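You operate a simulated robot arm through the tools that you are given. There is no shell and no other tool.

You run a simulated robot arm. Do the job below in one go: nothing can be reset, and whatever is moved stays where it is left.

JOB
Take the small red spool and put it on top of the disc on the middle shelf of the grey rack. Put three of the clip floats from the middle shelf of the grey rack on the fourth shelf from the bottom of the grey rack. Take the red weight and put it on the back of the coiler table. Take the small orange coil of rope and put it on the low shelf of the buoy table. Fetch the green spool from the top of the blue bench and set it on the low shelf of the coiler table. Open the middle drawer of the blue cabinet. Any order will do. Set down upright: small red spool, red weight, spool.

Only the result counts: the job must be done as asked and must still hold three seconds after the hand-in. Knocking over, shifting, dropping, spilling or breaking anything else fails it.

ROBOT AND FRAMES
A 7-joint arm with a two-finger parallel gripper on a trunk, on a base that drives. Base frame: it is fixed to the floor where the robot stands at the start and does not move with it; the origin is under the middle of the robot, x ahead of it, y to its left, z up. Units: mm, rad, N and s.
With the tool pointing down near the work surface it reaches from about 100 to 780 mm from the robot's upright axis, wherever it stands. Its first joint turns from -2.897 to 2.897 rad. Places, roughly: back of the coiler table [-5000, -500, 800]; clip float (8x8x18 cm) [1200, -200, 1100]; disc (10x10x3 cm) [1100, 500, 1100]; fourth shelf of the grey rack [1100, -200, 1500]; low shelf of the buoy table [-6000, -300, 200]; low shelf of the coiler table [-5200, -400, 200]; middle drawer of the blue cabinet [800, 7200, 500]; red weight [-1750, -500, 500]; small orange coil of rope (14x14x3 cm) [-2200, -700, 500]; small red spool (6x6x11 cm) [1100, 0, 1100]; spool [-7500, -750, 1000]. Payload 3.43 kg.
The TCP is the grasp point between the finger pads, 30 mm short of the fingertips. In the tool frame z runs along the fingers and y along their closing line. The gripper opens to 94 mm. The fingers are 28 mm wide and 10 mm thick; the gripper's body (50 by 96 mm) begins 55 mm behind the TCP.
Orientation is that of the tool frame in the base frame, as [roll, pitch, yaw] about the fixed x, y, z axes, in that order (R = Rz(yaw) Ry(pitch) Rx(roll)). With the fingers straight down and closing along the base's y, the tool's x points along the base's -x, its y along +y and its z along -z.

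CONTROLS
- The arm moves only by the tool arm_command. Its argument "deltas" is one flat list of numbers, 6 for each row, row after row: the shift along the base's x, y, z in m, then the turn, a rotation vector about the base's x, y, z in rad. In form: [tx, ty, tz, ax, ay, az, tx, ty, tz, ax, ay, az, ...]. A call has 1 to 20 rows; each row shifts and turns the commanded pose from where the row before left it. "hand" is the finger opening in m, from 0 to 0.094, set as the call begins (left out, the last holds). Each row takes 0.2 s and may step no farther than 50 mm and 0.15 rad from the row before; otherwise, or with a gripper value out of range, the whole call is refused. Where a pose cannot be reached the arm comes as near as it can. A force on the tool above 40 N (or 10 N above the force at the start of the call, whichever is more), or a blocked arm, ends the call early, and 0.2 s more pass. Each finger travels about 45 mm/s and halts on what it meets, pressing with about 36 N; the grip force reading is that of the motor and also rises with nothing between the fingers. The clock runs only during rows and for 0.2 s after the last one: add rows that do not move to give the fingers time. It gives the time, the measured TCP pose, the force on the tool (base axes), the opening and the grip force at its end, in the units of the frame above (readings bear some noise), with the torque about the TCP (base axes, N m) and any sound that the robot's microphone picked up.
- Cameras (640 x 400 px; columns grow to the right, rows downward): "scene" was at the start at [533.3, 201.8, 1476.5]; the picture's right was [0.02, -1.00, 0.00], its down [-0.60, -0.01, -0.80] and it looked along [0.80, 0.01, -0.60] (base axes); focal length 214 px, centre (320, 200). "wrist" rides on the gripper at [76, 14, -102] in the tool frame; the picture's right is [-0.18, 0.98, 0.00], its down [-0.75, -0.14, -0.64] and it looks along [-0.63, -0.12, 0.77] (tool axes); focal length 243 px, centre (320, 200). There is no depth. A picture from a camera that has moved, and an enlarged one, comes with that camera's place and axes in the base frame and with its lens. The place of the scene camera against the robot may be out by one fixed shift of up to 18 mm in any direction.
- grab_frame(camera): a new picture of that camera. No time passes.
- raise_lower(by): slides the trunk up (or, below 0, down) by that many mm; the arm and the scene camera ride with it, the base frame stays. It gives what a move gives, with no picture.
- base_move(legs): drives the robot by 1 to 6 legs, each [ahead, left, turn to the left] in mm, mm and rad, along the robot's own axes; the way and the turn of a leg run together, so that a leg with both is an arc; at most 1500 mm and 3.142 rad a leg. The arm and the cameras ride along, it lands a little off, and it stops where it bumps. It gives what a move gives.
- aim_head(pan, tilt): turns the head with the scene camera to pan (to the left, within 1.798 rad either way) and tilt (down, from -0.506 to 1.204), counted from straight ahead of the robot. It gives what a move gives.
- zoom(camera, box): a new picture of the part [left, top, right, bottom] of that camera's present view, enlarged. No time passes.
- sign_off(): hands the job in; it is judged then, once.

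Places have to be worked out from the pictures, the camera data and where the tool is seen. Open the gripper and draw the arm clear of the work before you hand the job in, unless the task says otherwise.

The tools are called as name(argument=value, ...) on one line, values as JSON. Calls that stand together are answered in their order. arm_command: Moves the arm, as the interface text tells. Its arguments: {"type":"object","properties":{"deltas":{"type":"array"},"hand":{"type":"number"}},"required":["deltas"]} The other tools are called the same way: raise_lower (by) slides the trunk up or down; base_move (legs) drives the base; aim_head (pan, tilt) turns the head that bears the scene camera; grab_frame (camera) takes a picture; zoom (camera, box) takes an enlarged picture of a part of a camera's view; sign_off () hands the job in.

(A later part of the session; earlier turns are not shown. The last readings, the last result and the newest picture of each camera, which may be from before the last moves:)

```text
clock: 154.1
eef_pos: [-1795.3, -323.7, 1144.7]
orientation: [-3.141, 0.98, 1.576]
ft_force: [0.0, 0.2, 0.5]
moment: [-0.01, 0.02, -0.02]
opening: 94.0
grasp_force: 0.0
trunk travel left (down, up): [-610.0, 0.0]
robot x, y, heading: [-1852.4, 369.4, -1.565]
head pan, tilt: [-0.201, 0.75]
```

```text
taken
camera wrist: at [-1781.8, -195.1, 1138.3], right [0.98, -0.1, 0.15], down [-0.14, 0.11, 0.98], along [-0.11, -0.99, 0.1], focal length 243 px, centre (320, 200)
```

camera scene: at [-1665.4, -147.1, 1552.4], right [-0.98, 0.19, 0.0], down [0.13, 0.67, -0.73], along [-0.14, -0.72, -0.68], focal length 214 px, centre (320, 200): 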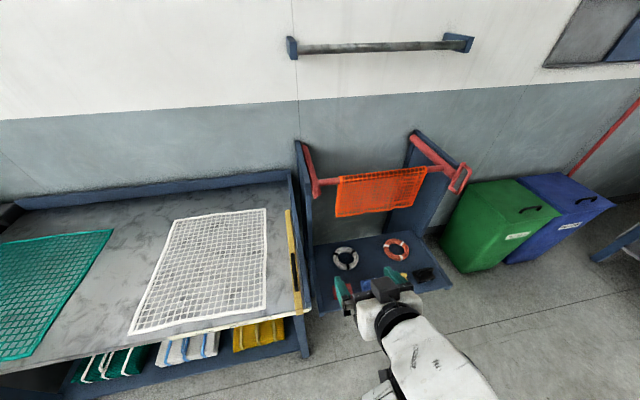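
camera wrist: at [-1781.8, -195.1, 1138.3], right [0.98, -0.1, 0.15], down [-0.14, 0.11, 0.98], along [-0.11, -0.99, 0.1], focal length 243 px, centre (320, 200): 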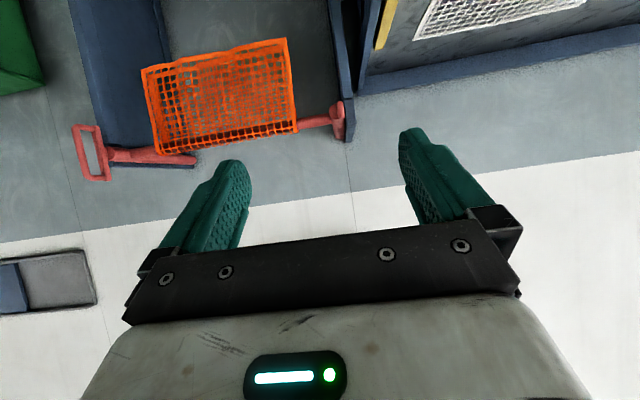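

I zoom in on the low table to see objects and the arm.

zoom(camera="scene", box=[290, 210, 450, 310])

zoom(camera="scene", box=[280, 120, 480, 245])

```text
4.00 times, centred on (370, 260) of scene
camera zoom: at [-1665.4, -147.1, 1552.4], right [-0.98, 0.19, 0.0], down [0.13, 0.67, -0.73], along [-0.14, -0.72, -0.68], focal length 858 px, centre (120, -40)
```

zoom: 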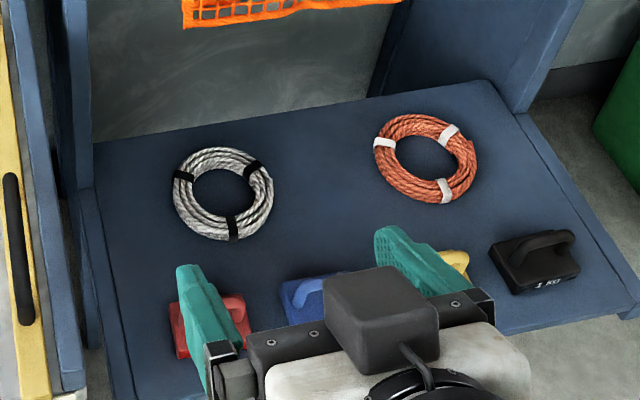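

```text
3.20 times, centred on (380, 182) of scene
camera zoom: at [-1665.4, -147.1, 1552.4], right [-0.98, 0.19, 0.0], down [0.13, 0.67, -0.73], along [-0.14, -0.72, -0.68], focal length 686 px, centre (128, 256)
```

zoom: 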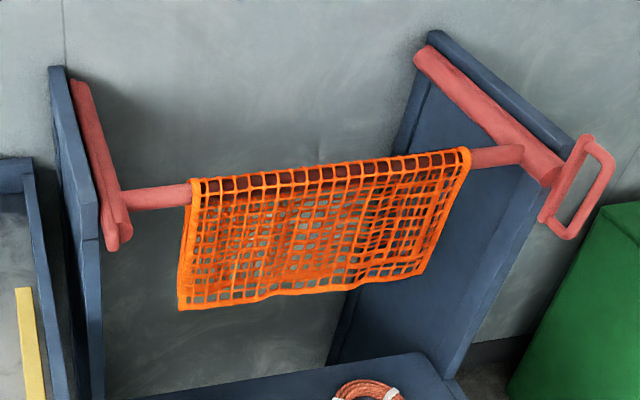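

The net hangs at y≈-830, z 770–1010, behind the weights; table top ≈490. I turn the tool straight down here in free space, then lower the trunk.

arm_command(deltas=[0, 0.01, 0, 0.14, 0, 0, 0, 0.01, 0, 0.14, 0, 0, 0, 0.01, 0, 0.14, 0, 0, 0, 0, 0, 0.14, 0, 0, 0, 0, 0, 0.14, 0, 0, 0, 0, 0, 0.14, 0, 0, 0, 0, 0, 0.143, 0, 0, 0, 0, 0, 0, 0, 0])

raise_lower(by=-420)

grab_frame(camera="wrist")

grab_frame(camera="scene")

```text
clock: 155.8
eef_pos: [-1816.0, -263.6, 1074.6]
orientation: [-3.068, 0.262, 1.65]
ft_force: [-0.1, -0.4, -0.1]
moment: [0.02, -0.04, 0.01]
opening: 94.0
grasp_force: 0.2
out of reach, approached as far as the arm can: row 1, 2, 3, 6, 7
trunk travel left (down, up): [-610.0, 0.0]
robot x, y, heading: [-1850.0, 371.7, -1.566]
head pan, tilt: [-0.201, 0.75]
```

```text
refused: -420 is not a number from -400 to 400
```

```text
taken
camera wrist: at [-1802.5, -162.6, 1152.7], right [0.99, -0.12, -0.02], down [-0.05, -0.56, 0.82], along [-0.11, -0.82, -0.57], focal length 243 px, centre (320, 200)
```

wrist: 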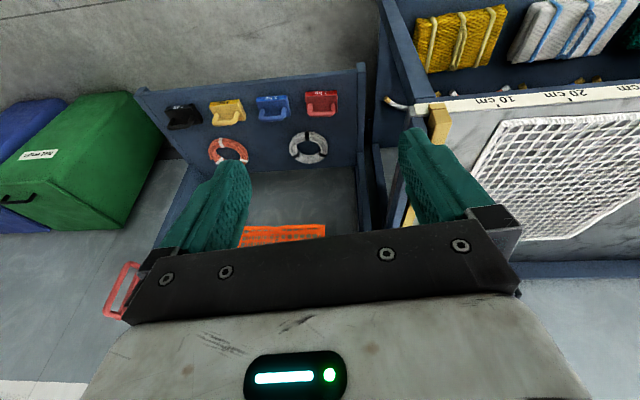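

```text
taken
camera scene: at [-1666.0, -147.8, 1552.3], right [-0.98, 0.19, 0.0], down [0.13, 0.67, -0.73], along [-0.14, -0.72, -0.68], focal length 214 px, centre (320, 200)
```

scene: 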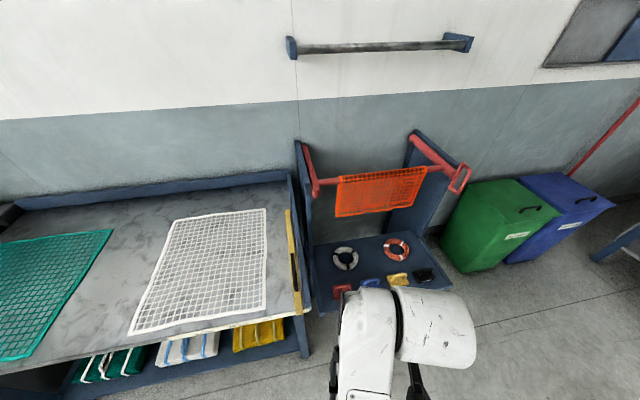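

Too close in for a vertical tool; I lower the trunk 400 mm, then extend toward the table while completing the rotation.

raise_lower(by=-400)

arm_command(deltas=[0, -0.04, 0.01, 0, 0, 0, 0, -0.04, 0.01, 0, 0, 0, 0, -0.04, 0.01, 0, 0, 0, 0, -0.04, 0.01, 0, 0, 0, 0, 0, 0, 0, 0, 0])

grab_frame(camera="wrist")

grab_frame(camera="scene")

```text
clock: 159.7
eef_pos: [-1816.8, -263.6, 674.9]
orientation: [-3.066, 0.262, 1.644]
ft_force: [-0.6, 0.4, 0.3]
moment: [0.0, -0.03, -0.03]
opening: 94.0
grasp_force: 0.0
trunk travel left (down, up): [-210.0, 400.0]
robot x, y, heading: [-1852.0, 370.8, -1.567]
head pan, tilt: [-0.201, 0.75]
```

```text
clock: 160.9
eef_pos: [-1815.6, -423.5, 717.3]
orientation: [-3.068, 0.263, 1.644]
ft_force: [-0.2, 0.7, 0.1]
moment: [-0.02, -0.03, -0.02]
opening: 94.2
grasp_force: 0.1
trunk travel left (down, up): [-210.0, 400.0]
robot x, y, heading: [-1853.3, 370.4, -1.566]
head pan, tilt: [-0.201, 0.75]
```

```text
taken
camera wrist: at [-1801.6, -322.0, 794.7], right [0.99, -0.12, -0.02], down [-0.05, -0.56, 0.82], along [-0.11, -0.82, -0.57], focal length 243 px, centre (320, 200)
```

wrist: 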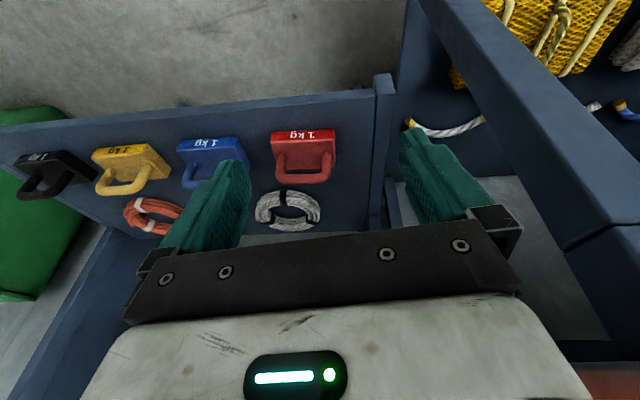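

```text
taken
camera scene: at [-1665.5, -147.1, 1152.4], right [-0.98, 0.19, 0.0], down [0.13, 0.67, -0.73], along [-0.14, -0.72, -0.68], focal length 214 px, centre (320, 200)
```

scene: 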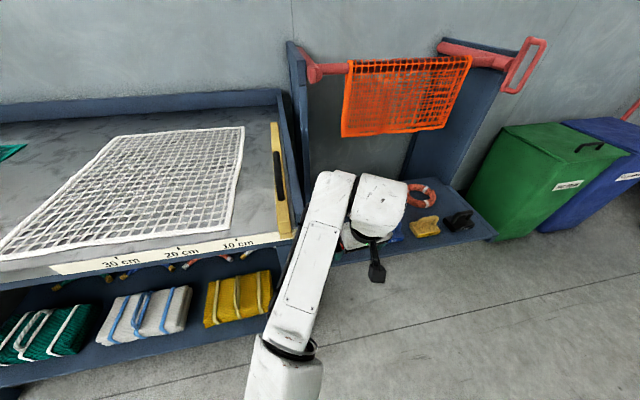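

The weights have arch handles along x, so I need the fingers to close along y. I straighten the tool to vertical above the red weight first.

arm_command(deltas=[-0.011, -0.036, 0, 0.066, -0.014, 0, -0.011, -0.036, 0, 0.066, -0.014, 0, -0.011, -0.036, 0, 0.066, -0.014, 0, -0.011, -0.035, 0, 0.066, -0.014, 0, 0, 0, 0, 0, 0, 0])

grab_frame(camera="wrist")

```text
clock: 162.1
eef_pos: [-1861.0, -566.7, 715.0]
orientation: [-3.139, 0.004, 1.635]
ft_force: [-0.1, -0.7, 0.2]
moment: [-0.02, -0.01, -0.01]
opening: 93.7
grasp_force: 0.1
trunk travel left (down, up): [-210.0, 400.0]
robot x, y, heading: [-1850.2, 370.9, -1.564]
head pan, tilt: [-0.201, 0.75]
```

```text
taken
camera wrist: at [-1851.8, -489.7, 817.4], right [0.99, -0.12, 0.0], down [-0.09, -0.76, 0.64], along [-0.08, -0.64, -0.76], focal length 243 px, centre (320, 200)
```

wrist: 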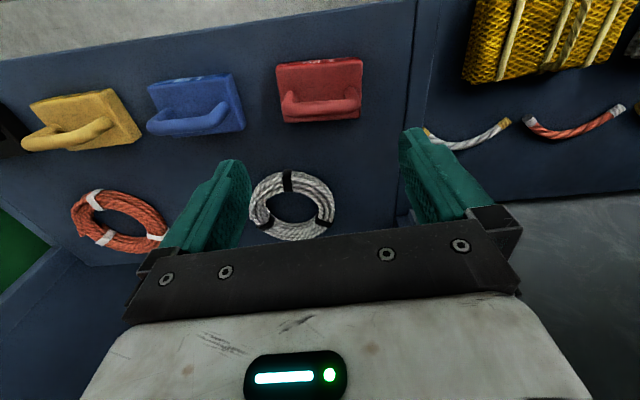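

Tool is vertical above the red weight. I go down 50 mm for a second viewpoint to triangulate the handle height.

arm_command(deltas=[0, 0, -0.025, 0, 0, 0, 0, 0, -0.025, 0, 0, 0, 0, 0, 0, 0, 0, 0])

grab_frame(camera="wrist")

zoom(camera="wrist", box=[240, 30, 400, 130])

```text
clock: 162.9
eef_pos: [-1865.2, -566.9, 665.1]
orientation: [3.139, 0.005, 1.629]
ft_force: [-0.7, -0.3, -0.5]
moment: [0.0, -0.02, 0.02]
opening: 94.0
grasp_force: 0.0
trunk travel left (down, up): [-210.0, 400.0]
robot x, y, heading: [-1854.9, 373.4, -1.564]
head pan, tilt: [-0.201, 0.75]
```

```text
taken
camera wrist: at [-1856.3, -488.5, 768.0], right [0.99, -0.13, 0.0], down [-0.1, -0.76, 0.65], along [-0.08, -0.64, -0.76], focal length 243 px, centre (320, 200)
```

wrist: 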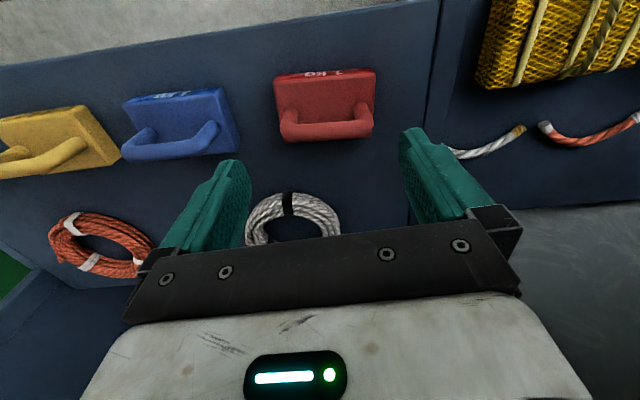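

```text
4.00 times, centred on (320, 80) of wrist
camera zoom: at [-1856.3, -488.5, 768.0], right [0.99, -0.13, 0.0], down [-0.1, -0.76, 0.65], along [-0.08, -0.64, -0.76], focal length 970 px, centre (320, 680)
```

zoom: 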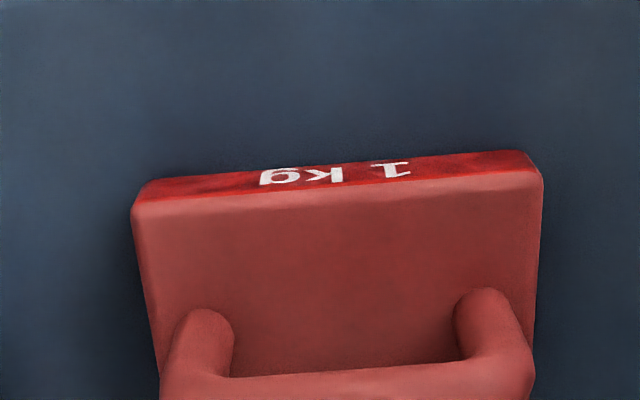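

The handle bar is at z≈588, y≈-568, x≈-1862. I rotate the tool +84° about vertical so the fingers close across the bar.

arm_command(deltas=[0, 0, 0, 0, 0, 0.146, 0, 0, 0, 0, 0, 0.146, 0, 0, 0, 0, 0, 0.146, 0, 0, 0, 0, 0, 0.146, 0, 0, 0, 0, 0, 0.146, 0, 0, 0, 0, 0, 0.146, 0, 0, 0, 0, 0, 0.146, 0, 0, 0, 0, 0, 0.146, 0, 0, 0, 0, 0, 0.146, 0, 0, 0, 0, 0, 0.146, 0, 0, 0, 0, 0, 0])

grab_frame(camera="wrist")

grab_frame(camera="scene")

```text
clock: 165.3
eef_pos: [-1866.9, -564.2, 661.0]
orientation: [3.135, 0.002, 3.091]
ft_force: [0.4, -0.5, -0.7]
moment: [-0.03, 0.02, 0.02]
opening: 94.0
grasp_force: 0.2
trunk travel left (down, up): [-210.0, 400.0]
robot x, y, heading: [-1853.3, 370.0, -1.569]
head pan, tilt: [-0.201, 0.75]
```

```text
taken
camera wrist: at [-1942.9, -546.1, 764.1], right [0.23, 0.97, 0.01], down [0.74, -0.18, 0.64], along [0.63, -0.15, -0.77], focal length 243 px, centre (320, 200)
```

wrist: 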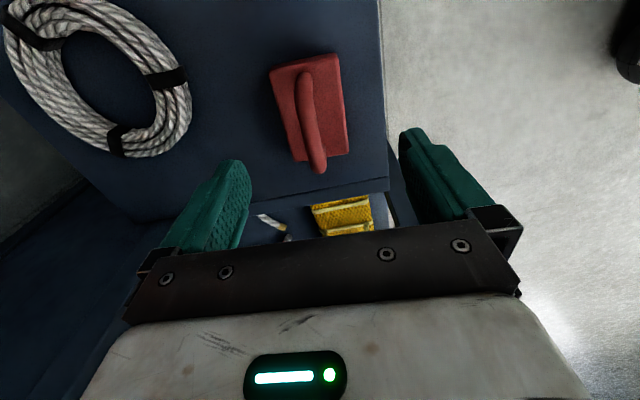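

```text
taken
camera scene: at [-1668.5, -146.4, 1153.2], right [-0.98, 0.2, 0.0], down [0.14, 0.67, -0.73], along [-0.14, -0.72, -0.68], focal length 214 px, centre (320, 200)
```

scene: 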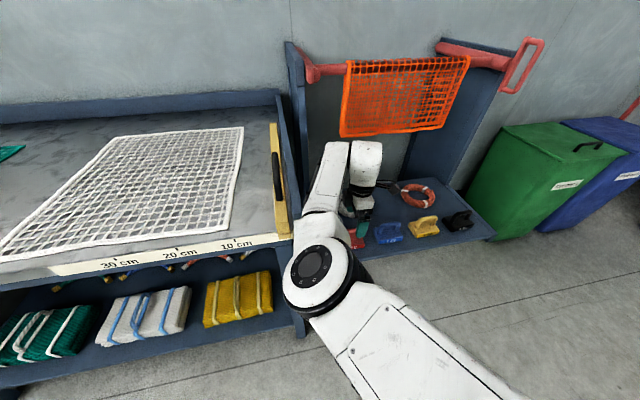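

Rotation done, but the elbow came close to the mesh bench's corner; let me zoom in to check for contact.

zoom(camera="scene", box=[230, 180, 390, 280])

zoom(camera="scene", box=[240, 260, 400, 360])

```text
4.00 times, centred on (310, 230) of scene
camera zoom: at [-1668.5, -146.4, 1153.2], right [-0.98, 0.2, 0.0], down [0.14, 0.67, -0.73], along [-0.14, -0.72, -0.68], focal length 858 px, centre (360, 80)
```

zoom: 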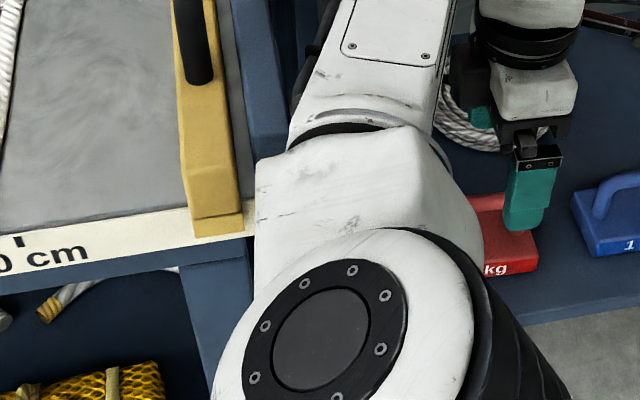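

```text
4.00 times, centred on (320, 310) of scene
camera zoom: at [-1668.5, -146.4, 1153.2], right [-0.98, 0.2, 0.0], down [0.14, 0.67, -0.73], along [-0.14, -0.72, -0.68], focal length 858 px, centre (320, -240)
```

zoom: 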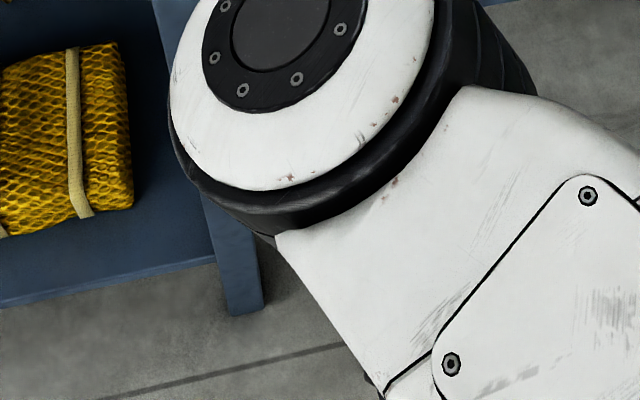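

The elbow is about touching the bench corner. I move the base right 50 mm then back 170 mm to get well clear, then will re-extend the arm.

base_move(legs=[[0, -50, 0], [-170, 0, 0]])

grab_frame(camera="scene")

```text
clock: 167.3
eef_pos: [-1911.1, -394.1, 663.1]
orientation: [-3.141, 0.003, 3.097]
ft_force: [-1.2, 1.0, -0.2]
moment: [0.02, -0.04, 0.02]
opening: 94.0
grasp_force: 0.0
trunk travel left (down, up): [-210.0, 400.0]
robot x, y, heading: [-1901.2, 542.4, -1.563]
head pan, tilt: [-0.201, 0.75]
```

```text
taken
camera scene: at [-1716.0, 24.9, 1152.3], right [-0.98, 0.19, 0.0], down [0.13, 0.67, -0.73], along [-0.14, -0.72, -0.68], focal length 214 px, centre (320, 200)
```

scene: 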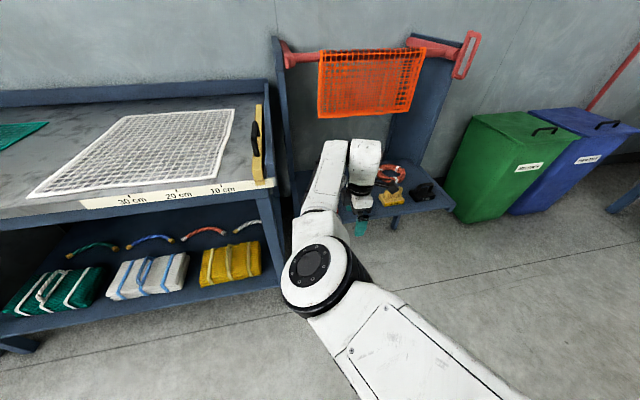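

Clear now and the bench is unchanged. I extend the arm forward over the weight again.

arm_command(deltas=[0.012, -0.0435, 0, 0, 0, 0, 0.012, -0.0435, 0, 0, 0, 0, 0.012, -0.0435, 0, 0, 0, 0, 0.012, -0.0435, 0, 0, 0, 0, 0, 0, 0, 0, 0, 0])

grab_frame(camera="scene")

grab_frame(camera="wrist")

```text
clock: 168.5
eef_pos: [-1861.5, -462.9, 671.3]
orientation: [3.141, 0.005, 3.099]
ft_force: [0.8, 0.2, -0.1]
moment: [-0.04, -0.04, 0.0]
opening: 93.8
grasp_force: 0.0
out of reach, approached as far as the arm can: row 2, 3, 4
trunk travel left (down, up): [-210.0, 400.0]
robot x, y, heading: [-1903.2, 542.2, -1.564]
head pan, tilt: [-0.201, 0.75]
```

```text
taken
camera scene: at [-1716.0, 25.0, 1152.3], right [-0.98, 0.19, 0.0], down [0.13, 0.67, -0.73], along [-0.14, -0.72, -0.68], focal length 214 px, centre (320, 200)
```

scene: 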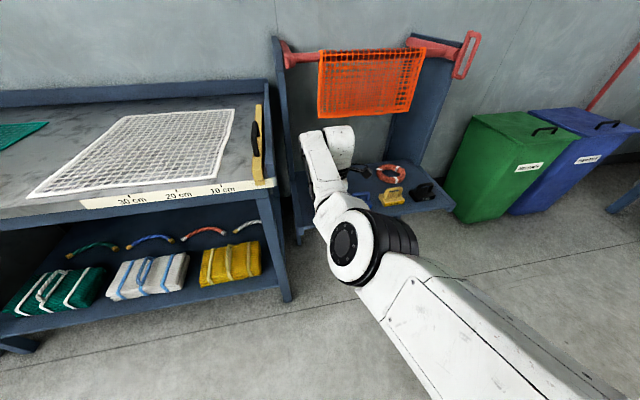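

```text
taken
camera wrist: at [-1938.1, -444.8, 774.0], right [0.23, 0.97, 0.0], down [0.74, -0.18, 0.65], along [0.63, -0.15, -0.76], focal length 243 px, centre (320, 200)
```

wrist: 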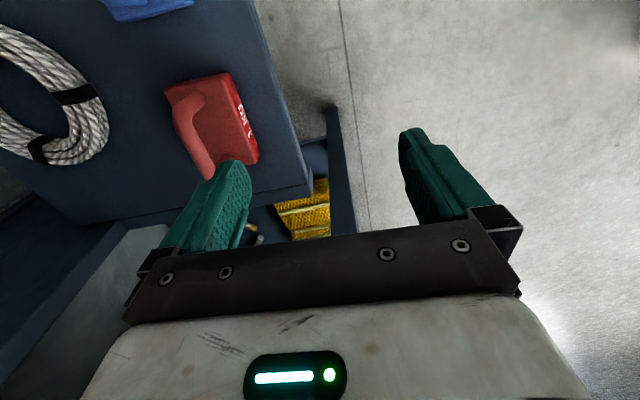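

Reach limit; the robot must be nearer but further right so the elbow clears the bench. I move right 60 and ahead 140.

base_move(legs=[[0, -60, 0], [140, 0, 0]])

grab_frame(camera="scene")

grab_frame(camera="wrist")

```text
clock: 170.4
eef_pos: [-1920.9, -603.0, 671.2]
orientation: [3.14, 0.002, 3.098]
ft_force: [0.3, -0.1, 0.3]
moment: [-0.03, 0.0, 0.01]
opening: 93.9
grasp_force: 0.1
trunk travel left (down, up): [-210.0, 400.0]
robot x, y, heading: [-1961.4, 402.2, -1.565]
head pan, tilt: [-0.201, 0.75]
```

```text
taken
camera scene: at [-1774.9, -114.6, 1152.4], right [-0.98, 0.19, 0.0], down [0.13, 0.67, -0.73], along [-0.14, -0.72, -0.68], focal length 214 px, centre (320, 200)
```

scene: 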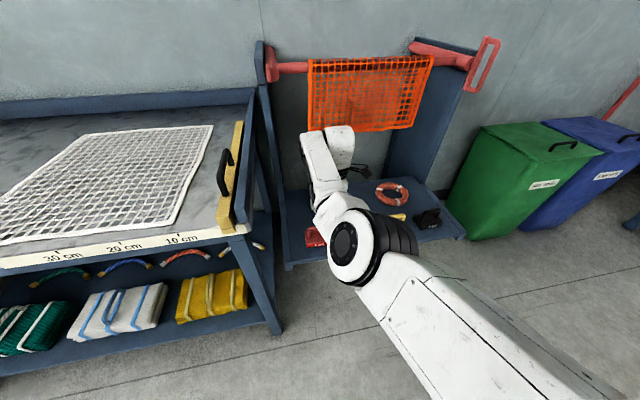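

```text
taken
camera wrist: at [-1996.7, -584.5, 774.1], right [0.23, 0.97, 0.0], down [0.74, -0.17, 0.65], along [0.63, -0.15, -0.76], focal length 243 px, centre (320, 200)
```

wrist: 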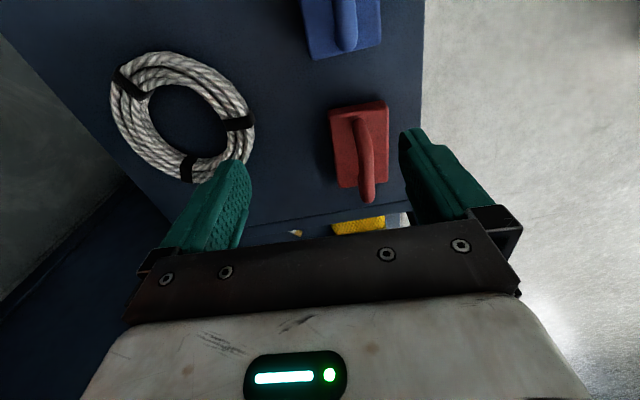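

Elbow is clear now. I move over the handle at (-1864,-571).

arm_command(deltas=[0.019, 0.011, 0, 0, 0, 0, 0.019, 0.011, 0, 0, 0, 0, 0.019, 0.01, 0, 0, 0, 0, 0, 0, 0, 0, 0, 0])

grab_frame(camera="wrist")

grab_frame(camera="scene")

```text
clock: 171.4
eef_pos: [-1862.9, -570.3, 670.5]
orientation: [-3.141, 0.003, 3.097]
ft_force: [0.1, -0.5, 0.5]
moment: [0.0, 0.0, -0.02]
opening: 93.9
grasp_force: 0.0
trunk travel left (down, up): [-210.0, 400.0]
robot x, y, heading: [-1962.9, 402.2, -1.562]
head pan, tilt: [-0.201, 0.75]
```

```text
taken
camera wrist: at [-1939.3, -552.2, 773.6], right [0.23, 0.97, 0.0], down [0.74, -0.17, 0.65], along [0.63, -0.15, -0.76], focal length 243 px, centre (320, 200)
```

wrist: 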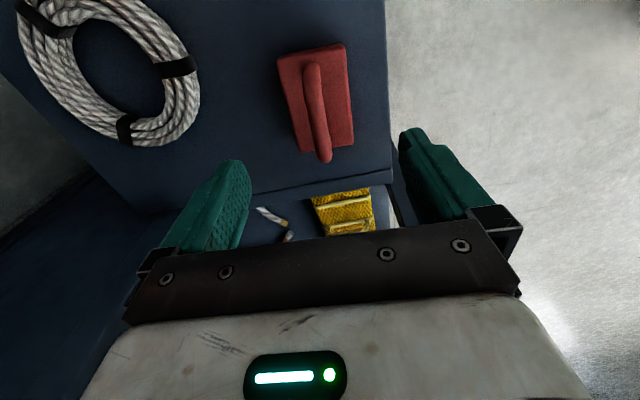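

```text
taken
camera scene: at [-1774.9, -114.7, 1152.3], right [-0.98, 0.19, 0.0], down [0.13, 0.67, -0.73], along [-0.14, -0.72, -0.68], focal length 214 px, centre (320, 200)
```

scene: 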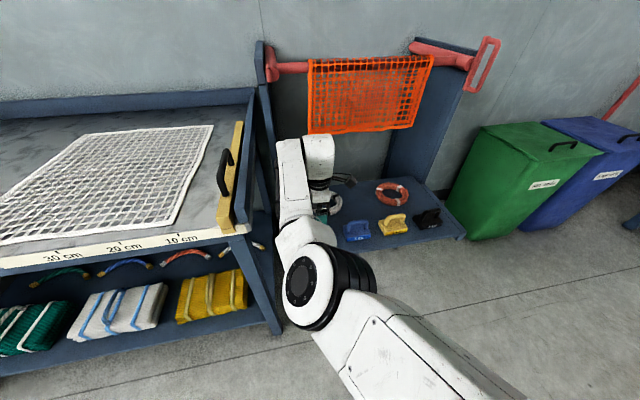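

Aligned to ~2 mm. I descend toward the handle.

arm_command(deltas=[0, -0.002, -0.03, 0, 0, 0, 0, 0, -0.02, 0, 0, 0, 0, 0, 0, 0, 0, 0])

grab_frame(camera="wrist")

```text
clock: 172.2
eef_pos: [-1865.1, -571.8, 621.1]
orientation: [-3.14, 0.004, 3.099]
ft_force: [-0.5, -0.7, 0.8]
moment: [0.01, 0.02, -0.03]
opening: 93.5
grasp_force: 0.1
trunk travel left (down, up): [-210.0, 400.0]
robot x, y, heading: [-1958.3, 400.6, -1.561]
head pan, tilt: [-0.201, 0.75]
```

```text
taken
camera wrist: at [-1940.4, -553.9, 723.8], right [0.23, 0.97, 0.0], down [0.74, -0.17, 0.65], along [0.63, -0.15, -0.76], focal length 243 px, centre (320, 200)
```

wrist: 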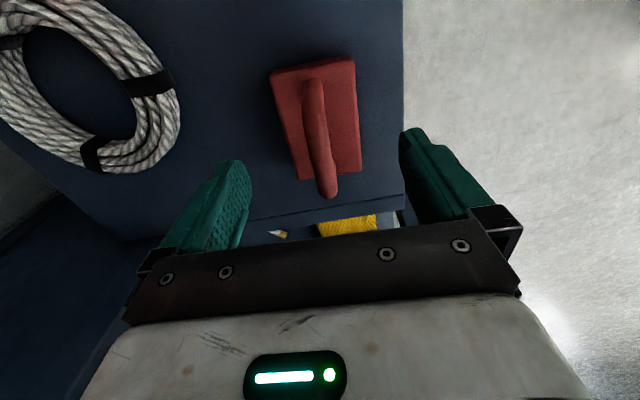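

Handle well placed between the fingers. Down 25 mm more and close.

arm_command(deltas=[0, 0, -0.0125, 0, 0, 0, 0, 0, -0.0125, 0, 0, 0, 0, 0, 0, 0, 0, 0])

grab_frame(camera="wrist")

arm_command(deltas=[0, 0, 0, 0, 0, 0, 0, 0, 0, 0, 0, 0, 0, 0, 0, 0, 0, 0, 0, 0, 0, 0, 0, 0, 0, 0, 0, 0, 0, 0, 0, 0, 0, 0, 0, 0], hand=0.005)

grab_frame(camera="wrist")

```text
clock: 173.0
eef_pos: [-1864.7, -570.9, 596.0]
orientation: [3.141, 0.004, 3.098]
ft_force: [-0.2, 0.1, 0.8]
moment: [-0.01, -0.01, -0.05]
opening: 94.2
grasp_force: 0.1
trunk travel left (down, up): [-210.0, 400.0]
robot x, y, heading: [-1963.2, 398.9, -1.561]
head pan, tilt: [-0.201, 0.75]
```

```text
taken
camera wrist: at [-1940.3, -553.8, 698.5], right [0.23, 0.97, 0.0], down [0.74, -0.17, 0.65], along [0.63, -0.15, -0.76], focal length 243 px, centre (320, 200)
```

wrist: 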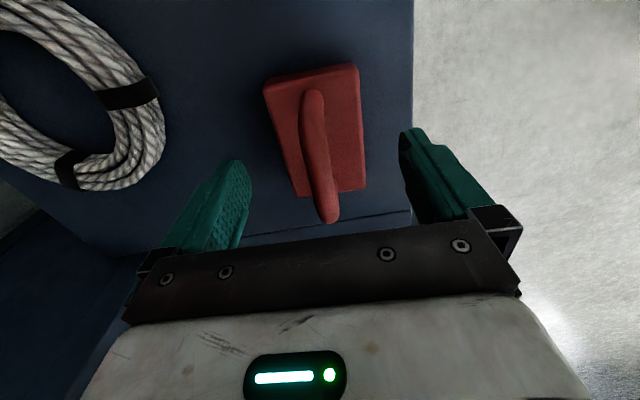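

```text
clock: 174.4
eef_pos: [-1864.8, -571.1, 597.1]
orientation: [-3.142, 0.003, 3.097]
ft_force: [0.0, 2.8, 1.4]
moment: [0.02, 0.0, -0.06]
opening: 13.5
grasp_force: 35.4
trunk travel left (down, up): [-210.0, 400.0]
robot x, y, heading: [-1964.0, 402.6, -1.562]
head pan, tilt: [-0.201, 0.75]
```

```text
taken
camera wrist: at [-1940.2, -553.7, 698.7], right [0.23, 0.97, 0.0], down [0.74, -0.17, 0.65], along [0.63, -0.15, -0.76], focal length 243 px, centre (320, 200)
```

wrist: 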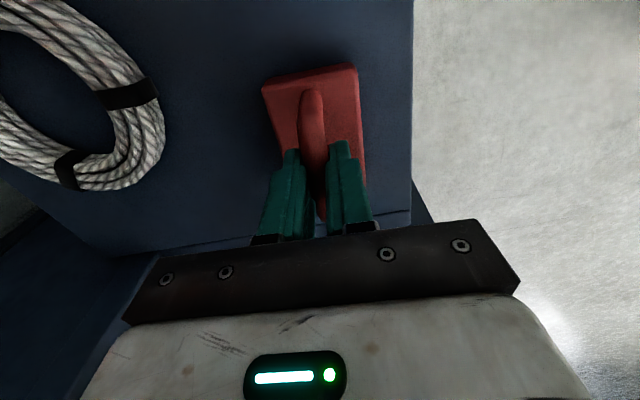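

Gripped the bar (13.5 mm). I lift gently and check.

arm_command(deltas=[0, 0, 0.01, 0, 0, 0, 0, 0, 0.02, 0, 0, 0, 0, 0, 0.03, 0, 0, 0, 0, 0, 0, 0, 0, 0])

grab_frame(camera="wrist")

```text
clock: 175.4
eef_pos: [-1863.8, -572.7, 654.6]
orientation: [3.14, 0.002, 3.097]
ft_force: [0.1, 0.1, -10.9]
moment: [-0.01, 0.04, 0.04]
opening: 13.3
grasp_force: 35.5
trunk travel left (down, up): [-210.0, 400.0]
robot x, y, heading: [-1961.5, 402.0, -1.561]
head pan, tilt: [-0.201, 0.75]
```

```text
taken
camera wrist: at [-1939.8, -554.8, 758.2], right [0.23, 0.97, 0.0], down [0.74, -0.17, 0.64], along [0.63, -0.14, -0.76], focal length 243 px, centre (320, 200)
```

wrist: 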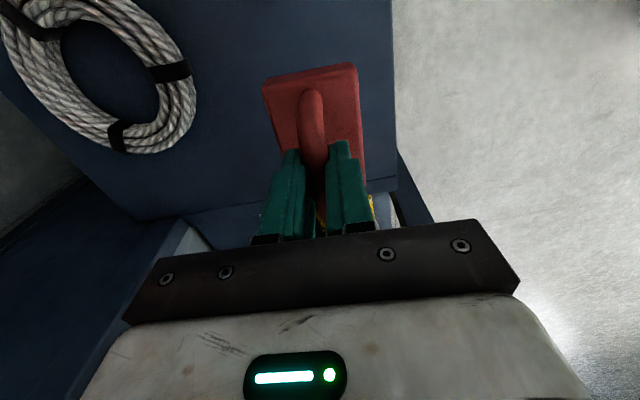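

Weight lifted (≈1.1 kg). I back away, raise the trunk, and turn to face along the room.

base_move(legs=[[-250, 0, 0]])

raise_lower(by=400)

base_move(legs=[[0, 0, -1.57]])

aim_head(pan=0.3, tilt=0.35)

grab_frame(camera="scene")

grab_frame(camera="wrist")

```text
clock: 177.2
eef_pos: [-1865.2, -321.6, 655.4]
orientation: [-3.141, 0.004, 3.096]
ft_force: [0.9, -0.3, -10.5]
moment: [0.01, 0.03, 0.03]
opening: 13.8
grasp_force: 36.3
trunk travel left (down, up): [-210.0, 400.0]
robot x, y, heading: [-1964.8, 652.9, -1.563]
head pan, tilt: [-0.201, 0.75]
```

```text
clock: 181.0
eef_pos: [-1865.2, -322.1, 1056.1]
orientation: [3.141, 0.003, 3.098]
ft_force: [-0.4, 1.0, -9.3]
moment: [-0.02, 0.06, 0.0]
opening: 13.4
grasp_force: 36.3
trunk travel left (down, up): [-610.0, 0.0]
robot x, y, heading: [-1961.4, 650.9, -1.568]
head pan, tilt: [-0.201, 0.75]
```

```text
clock: 185.2
eef_pos: [-2938.0, 552.4, 1054.8]
orientation: [-3.141, 0.004, 1.533]
ft_force: [-0.2, 0.5, -8.8]
moment: [-0.01, 0.02, -0.01]
opening: 13.3
grasp_force: 35.9
trunk travel left (down, up): [-610.0, 0.0]
robot x, y, heading: [-1962.1, 653.3, -3.133]
head pan, tilt: [-0.201, 0.75]
```

```text
clock: 186.2
eef_pos: [-2937.9, 551.7, 1056.4]
orientation: [3.141, 0.003, 1.531]
ft_force: [0.7, 0.6, -10.0]
moment: [0.03, 0.02, 0.01]
opening: 13.6
grasp_force: 36.0
trunk travel left (down, up): [-610.0, 0.0]
robot x, y, heading: [-1963.7, 655.5, -3.134]
head pan, tilt: [0.3, 0.351]
```

```text
taken
camera scene: at [-2488.7, 429.7, 1587.7], right [-0.31, 0.95, 0.0], down [0.33, 0.11, -0.94], along [-0.89, -0.29, -0.34], focal length 214 px, centre (320, 200)
```

scene: 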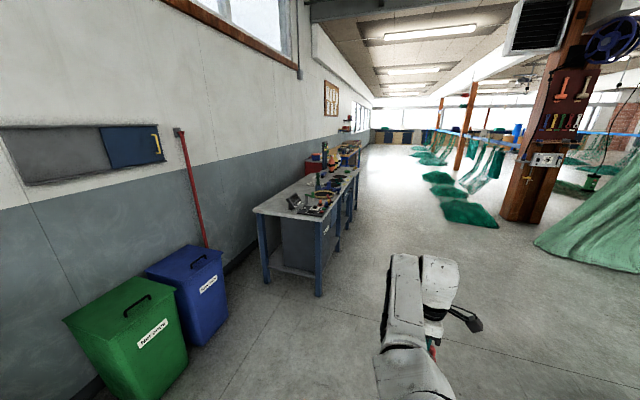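

```text
taken
camera wrist: at [-2921.1, 627.8, 1157.9], right [0.97, -0.22, 0.0], down [-0.17, -0.74, 0.64], along [-0.14, -0.63, -0.76], focal length 243 px, centre (320, 200)
```

wrist: 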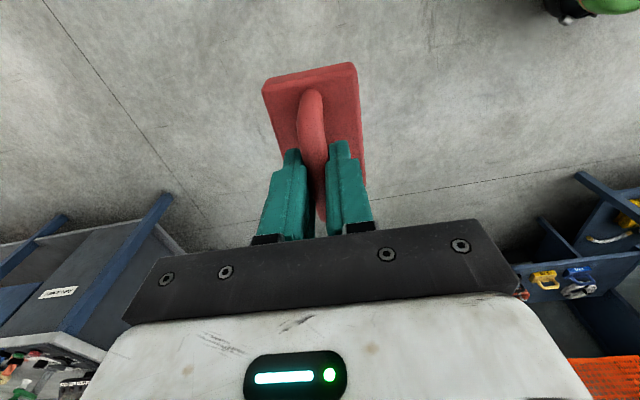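

A long bench stands ahead on the left. I zoom to identify the coiler table.

zoom(camera="scene", box=[230, 120, 390, 220])

zoom(camera="scene", box=[230, 200, 390, 300])

```text
4.00 times, centred on (310, 170) of scene
camera zoom: at [-2488.7, 429.7, 1587.7], right [-0.31, 0.95, 0.0], down [0.33, 0.11, -0.94], along [-0.89, -0.29, -0.34], focal length 858 px, centre (360, 320)
```

zoom: 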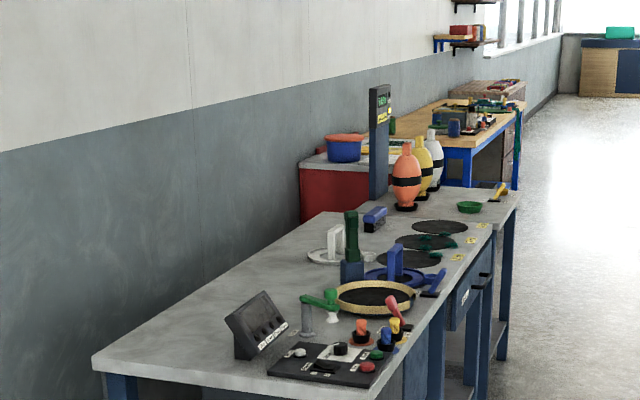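

```text
4.00 times, centred on (310, 250) of scene
camera zoom: at [-2488.7, 429.7, 1587.7], right [-0.31, 0.95, 0.0], down [0.33, 0.11, -0.94], along [-0.89, -0.29, -0.34], focal length 858 px, centre (360, 0)
```

zoom: 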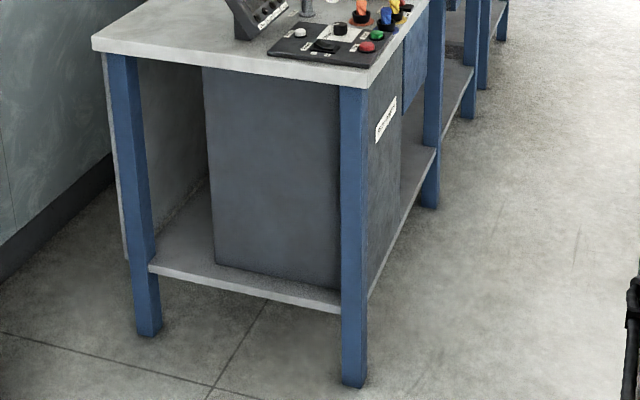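

The near table with discs and console is the coiler table; beyond it the buoy table. I drive on to x≈-4960 along the open aisle.

base_move(legs=[[1500, 0, 0], [1450, 0, 0]])

aim_head(pan=1.3, tilt=0.55)

grab_frame(camera="scene")

```text
clock: 200.4
eef_pos: [-5898.9, 552.0, 1055.0]
orientation: [3.14, 0.001, 1.512]
ft_force: [-0.1, -0.3, -9.9]
moment: [0.0, 0.01, 0.0]
opening: 13.6
grasp_force: 36.2
trunk travel left (down, up): [-610.0, 0.0]
robot x, y, heading: [-4923.0, 638.7, 3.136]
head pan, tilt: [0.3, 0.351]
```

```text
clock: 201.7
eef_pos: [-5899.7, 551.6, 1055.2]
orientation: [-3.142, 0.003, 1.511]
ft_force: [0.3, 0.2, -9.9]
moment: [0.02, -0.01, 0.0]
opening: 13.6
grasp_force: 36.3
trunk travel left (down, up): [-610.0, 0.0]
robot x, y, heading: [-4924.6, 635.3, 3.134]
head pan, tilt: [1.3, 0.55]
```

```text
taken
camera scene: at [-5388.7, 363.0, 1569.6], right [-0.96, 0.28, 0.0], down [0.14, 0.5, -0.85], along [-0.23, -0.82, -0.52], focal length 214 px, centre (320, 200)
```

scene: 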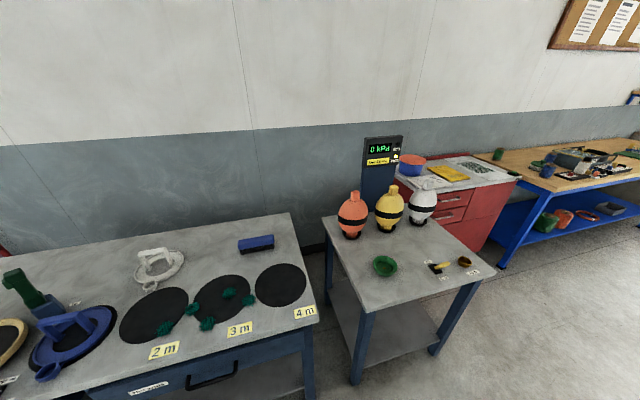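

Table top z≈800, y from -94 to -719; the back is free near (-5080,-560) between a white holder and a blue block. I step away from the table, turn to face it.

base_move(legs=[[253, -260, 0], [0, 0, 1.578]])

aim_head(pan=-0.1, tilt=0.6)

grab_frame(camera="scene")

```text
clock: 207.9
eef_pos: [-5079.4, -71.8, 1055.3]
orientation: [3.14, 0.003, 3.095]
ft_force: [0.8, -0.2, -9.6]
moment: [0.0, 0.07, 0.01]
opening: 13.4
grasp_force: 35.8
trunk travel left (down, up): [-610.0, 0.0]
robot x, y, heading: [-5175.7, 901.9, -1.566]
head pan, tilt: [1.3, 0.55]
```

```text
clock: 209.4
eef_pos: [-5079.2, -72.5, 1055.4]
orientation: [3.139, 0.002, 3.094]
ft_force: [-0.1, -0.4, -10.1]
moment: [-0.01, 0.01, -0.03]
opening: 13.4
grasp_force: 35.6
trunk travel left (down, up): [-610.0, 0.0]
robot x, y, heading: [-5170.3, 904.3, -1.57]
head pan, tilt: [-0.099, 0.6]
```

```text
taken
camera scene: at [-4980.2, 378.3, 1565.0], right [-1.0, 0.1, 0.0], down [0.05, 0.56, -0.82], along [-0.08, -0.82, -0.57], focal length 214 px, centre (320, 200)
```

scene: 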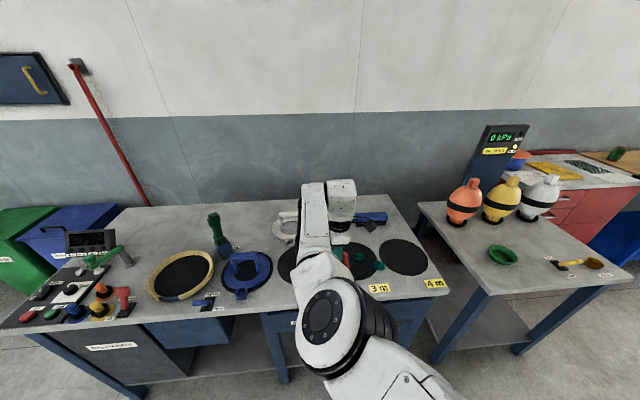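

The spot (-5080,-565) at the back is free. I drive ahead 485 mm with the weight well above the table.

base_move(legs=[[300, 0, 0]])

grab_frame(camera="scene")

grab_frame(camera="wrist")

```text
clock: 211.5
eef_pos: [-5076.1, -375.8, 1054.9]
orientation: [3.14, 0.004, 3.094]
ft_force: [0.4, -0.4, -9.6]
moment: [0.01, 0.04, -0.05]
opening: 13.4
grasp_force: 36.1
trunk travel left (down, up): [-610.0, 0.0]
robot x, y, heading: [-5169.9, 599.7, -1.562]
head pan, tilt: [-0.099, 0.6]
```

```text
taken
camera scene: at [-4978.7, 73.9, 1565.0], right [-1.0, 0.1, 0.0], down [0.05, 0.56, -0.82], along [-0.08, -0.82, -0.57], focal length 214 px, centre (320, 200)
```

scene: 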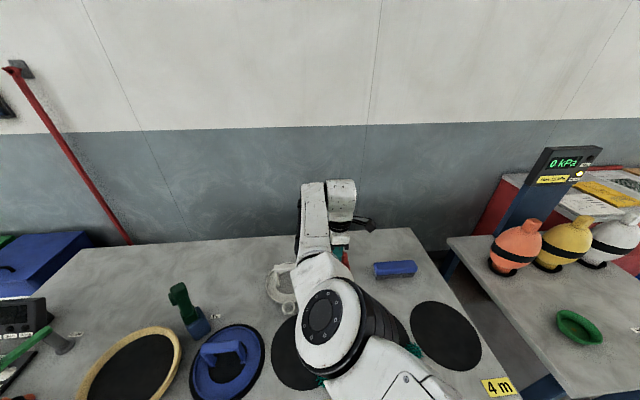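

```text
taken
camera wrist: at [-5153.0, -358.5, 1157.6], right [0.23, 0.97, 0.0], down [0.74, -0.18, 0.64], along [0.63, -0.15, -0.76], focal length 243 px, centre (320, 200)
```

wrist: 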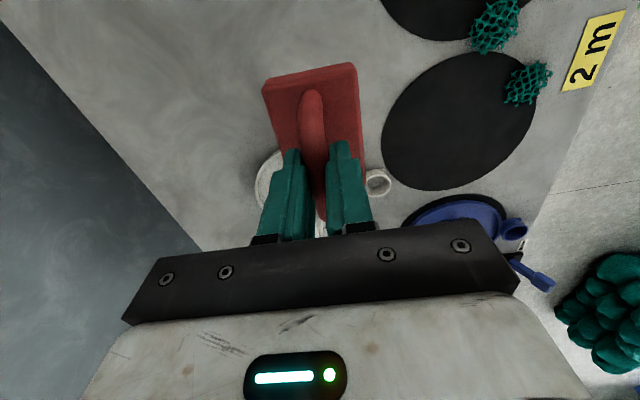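

Fine so far; ahead another 190 mm.

base_move(legs=[[190, 0, 0]])

grab_frame(camera="wrist")

grab_frame(camera="scene")

```text
clock: 213.1
eef_pos: [-5076.5, -568.4, 1055.5]
orientation: [3.141, 0.004, 3.095]
ft_force: [0.9, 1.1, -8.6]
moment: [0.01, 0.02, 0.01]
opening: 13.8
grasp_force: 35.3
trunk travel left (down, up): [-610.0, 0.0]
robot x, y, heading: [-5171.8, 407.8, -1.565]
head pan, tilt: [-0.099, 0.6]
```

```text
taken
camera wrist: at [-5152.8, -550.9, 1157.4], right [0.23, 0.97, 0.0], down [0.74, -0.18, 0.64], along [0.63, -0.15, -0.76], focal length 243 px, centre (320, 200)
```

wrist: 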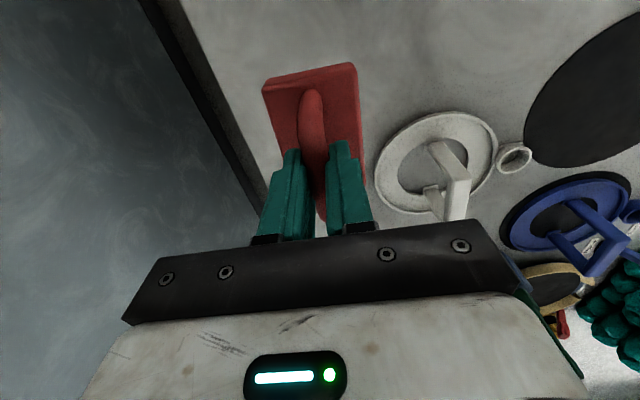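

```text
taken
camera scene: at [-4978.2, -118.6, 1565.0], right [-1.0, 0.1, 0.0], down [0.05, 0.56, -0.82], along [-0.08, -0.82, -0.57], focal length 214 px, centre (320, 200)
```

scene: 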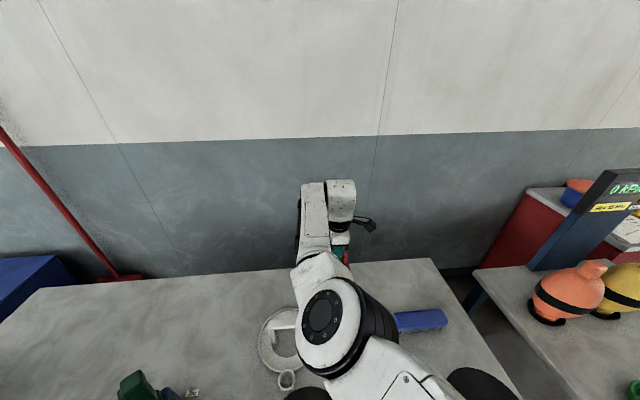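

Position is good: 130 mm from the table's back edge and clear of the white holder. I lower the weight.

arm_command(deltas=[0, 0, -0.035, 0, 0, 0, 0, 0, -0.035, 0, 0, 0, 0, 0, -0.035, 0, 0, 0, 0, 0, -0.025, 0, 0, 0, 0, 0, 0, 0, 0, 0])

grab_frame(camera="wrist")

grab_frame(camera="scene")

```text
clock: 214.3
eef_pos: [-5067.8, -561.6, 934.2]
orientation: [3.135, -0.002, 3.091]
ft_force: [-0.4, -0.5, -9.8]
moment: [-0.04, -0.01, 0.03]
opening: 13.7
grasp_force: 35.7
out of reach, approached as far as the arm can: row 4
trunk travel left (down, up): [-610.0, 0.0]
robot x, y, heading: [-5169.6, 408.4, -1.565]
head pan, tilt: [-0.099, 0.6]
```

```text
taken
camera wrist: at [-5143.9, -543.8, 1036.4], right [0.23, 0.97, 0.01], down [0.75, -0.18, 0.64], along [0.62, -0.15, -0.77], focal length 243 px, centre (320, 200)
```

wrist: 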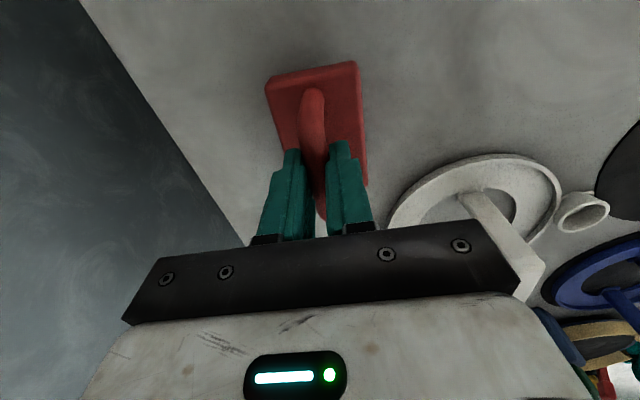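

```text
taken
camera scene: at [-4978.2, -118.5, 1565.0], right [-1.0, 0.1, 0.0], down [0.05, 0.56, -0.82], along [-0.08, -0.82, -0.57], focal length 214 px, centre (320, 200)
```

scene: 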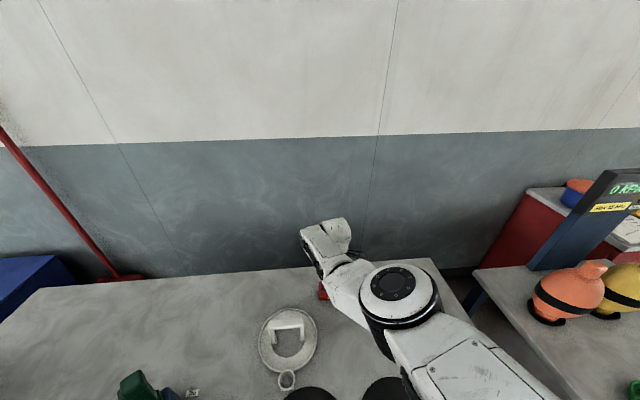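

The arm is at full stretch at this height; I raise the arm 60 mm and lower the trunk 75 mm instead.

arm_command(deltas=[-0.004, -0.003, 0.03, 0, 0, 0, -0.004, -0.003, 0.03, 0, 0, 0, 0, 0, 0, 0, 0, 0])

raise_lower(by=-75)

grab_frame(camera="wrist")

```text
clock: 215.1
eef_pos: [-5076.9, -567.1, 994.5]
orientation: [3.14, 0.006, 3.094]
ft_force: [0.7, 1.3, -9.5]
moment: [-0.01, 0.02, 0.04]
opening: 13.7
grasp_force: 35.8
trunk travel left (down, up): [-610.0, 0.0]
robot x, y, heading: [-5167.7, 406.4, -1.57]
head pan, tilt: [-0.099, 0.6]
```

```text
clock: 216.2
eef_pos: [-5076.6, -567.1, 919.3]
orientation: [3.14, 0.002, 3.095]
ft_force: [0.0, -1.0, -9.8]
moment: [0.03, 0.03, -0.01]
opening: 13.7
grasp_force: 36.4
trunk travel left (down, up): [-535.0, 75.0]
robot x, y, heading: [-5171.2, 408.6, -1.569]
head pan, tilt: [-0.099, 0.6]
```

```text
taken
camera wrist: at [-5152.7, -550.4, 1022.1], right [0.23, 0.97, 0.0], down [0.74, -0.18, 0.64], along [0.63, -0.15, -0.76], focal length 243 px, centre (320, 200)
```

wrist: 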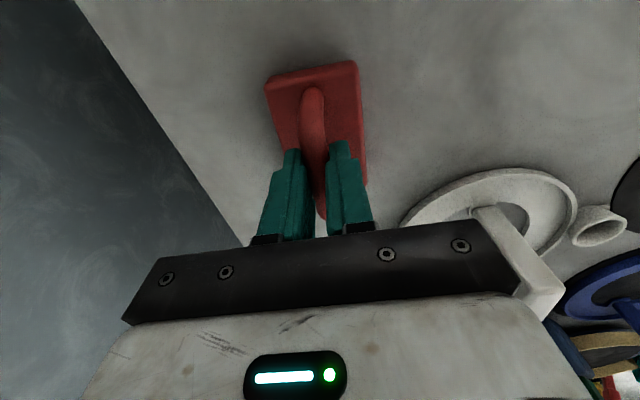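

Now small downward steps until the force shows contact.

arm_command(deltas=[0, 0, -0.005, 0, 0, 0, 0, 0, 0, 0, 0, 0])

arm_command(deltas=[0, 0, -0.004, 0, 0, 0, 0, 0, 0, 0, 0, 0])

arm_command(deltas=[0, 0, -0.004, 0, 0, 0, 0, 0, 0, 0, 0, 0])

grab_frame(camera="wrist")

```text
clock: 216.8
eef_pos: [-5076.5, -568.1, 918.2]
orientation: [-3.14, 0.004, 3.096]
ft_force: [-0.3, 4.5, 15.4]
moment: [0.02, -0.78, 0.16]
opening: 13.6
grasp_force: 36.5
trunk travel left (down, up): [-535.0, 75.0]
robot x, y, heading: [-5169.9, 409.0, -1.565]
head pan, tilt: [-0.099, 0.6]
```

```text
clock: 217.4
eef_pos: [-5076.9, -568.5, 913.3]
orientation: [-3.137, 0.003, 3.095]
ft_force: [3.2, -2.0, 25.8]
moment: [-0.03, 0.16, 0.04]
opening: 13.7
grasp_force: 36.3
trunk travel left (down, up): [-535.0, 75.0]
robot x, y, heading: [-5172.6, 405.9, -1.57]
head pan, tilt: [-0.099, 0.6]
```

```text
clock: 217.8
eef_pos: [-5076.0, -570.3, 913.6]
orientation: [-3.137, 0.003, 3.094]
ft_force: [0.2, 4.8, 14.9]
moment: [0.2, -0.41, 0.14]
opening: 13.5
grasp_force: 36.2
trunk travel left (down, up): [-535.0, 75.0]
robot x, y, heading: [-5173.7, 406.2, -1.569]
head pan, tilt: [-0.099, 0.6]
stopped in row 1: the force on the tool passed its limit at 44 N (the readings are from after the stop); the commanded pose is now the measured one
```

```text
taken
camera wrist: at [-5152.0, -551.6, 1016.2], right [0.23, 0.97, 0.0], down [0.74, -0.17, 0.64], along [0.63, -0.15, -0.76], focal length 243 px, centre (320, 200)
```

wrist: 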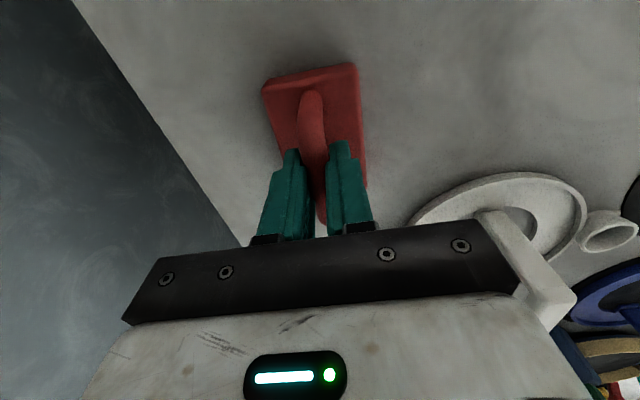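

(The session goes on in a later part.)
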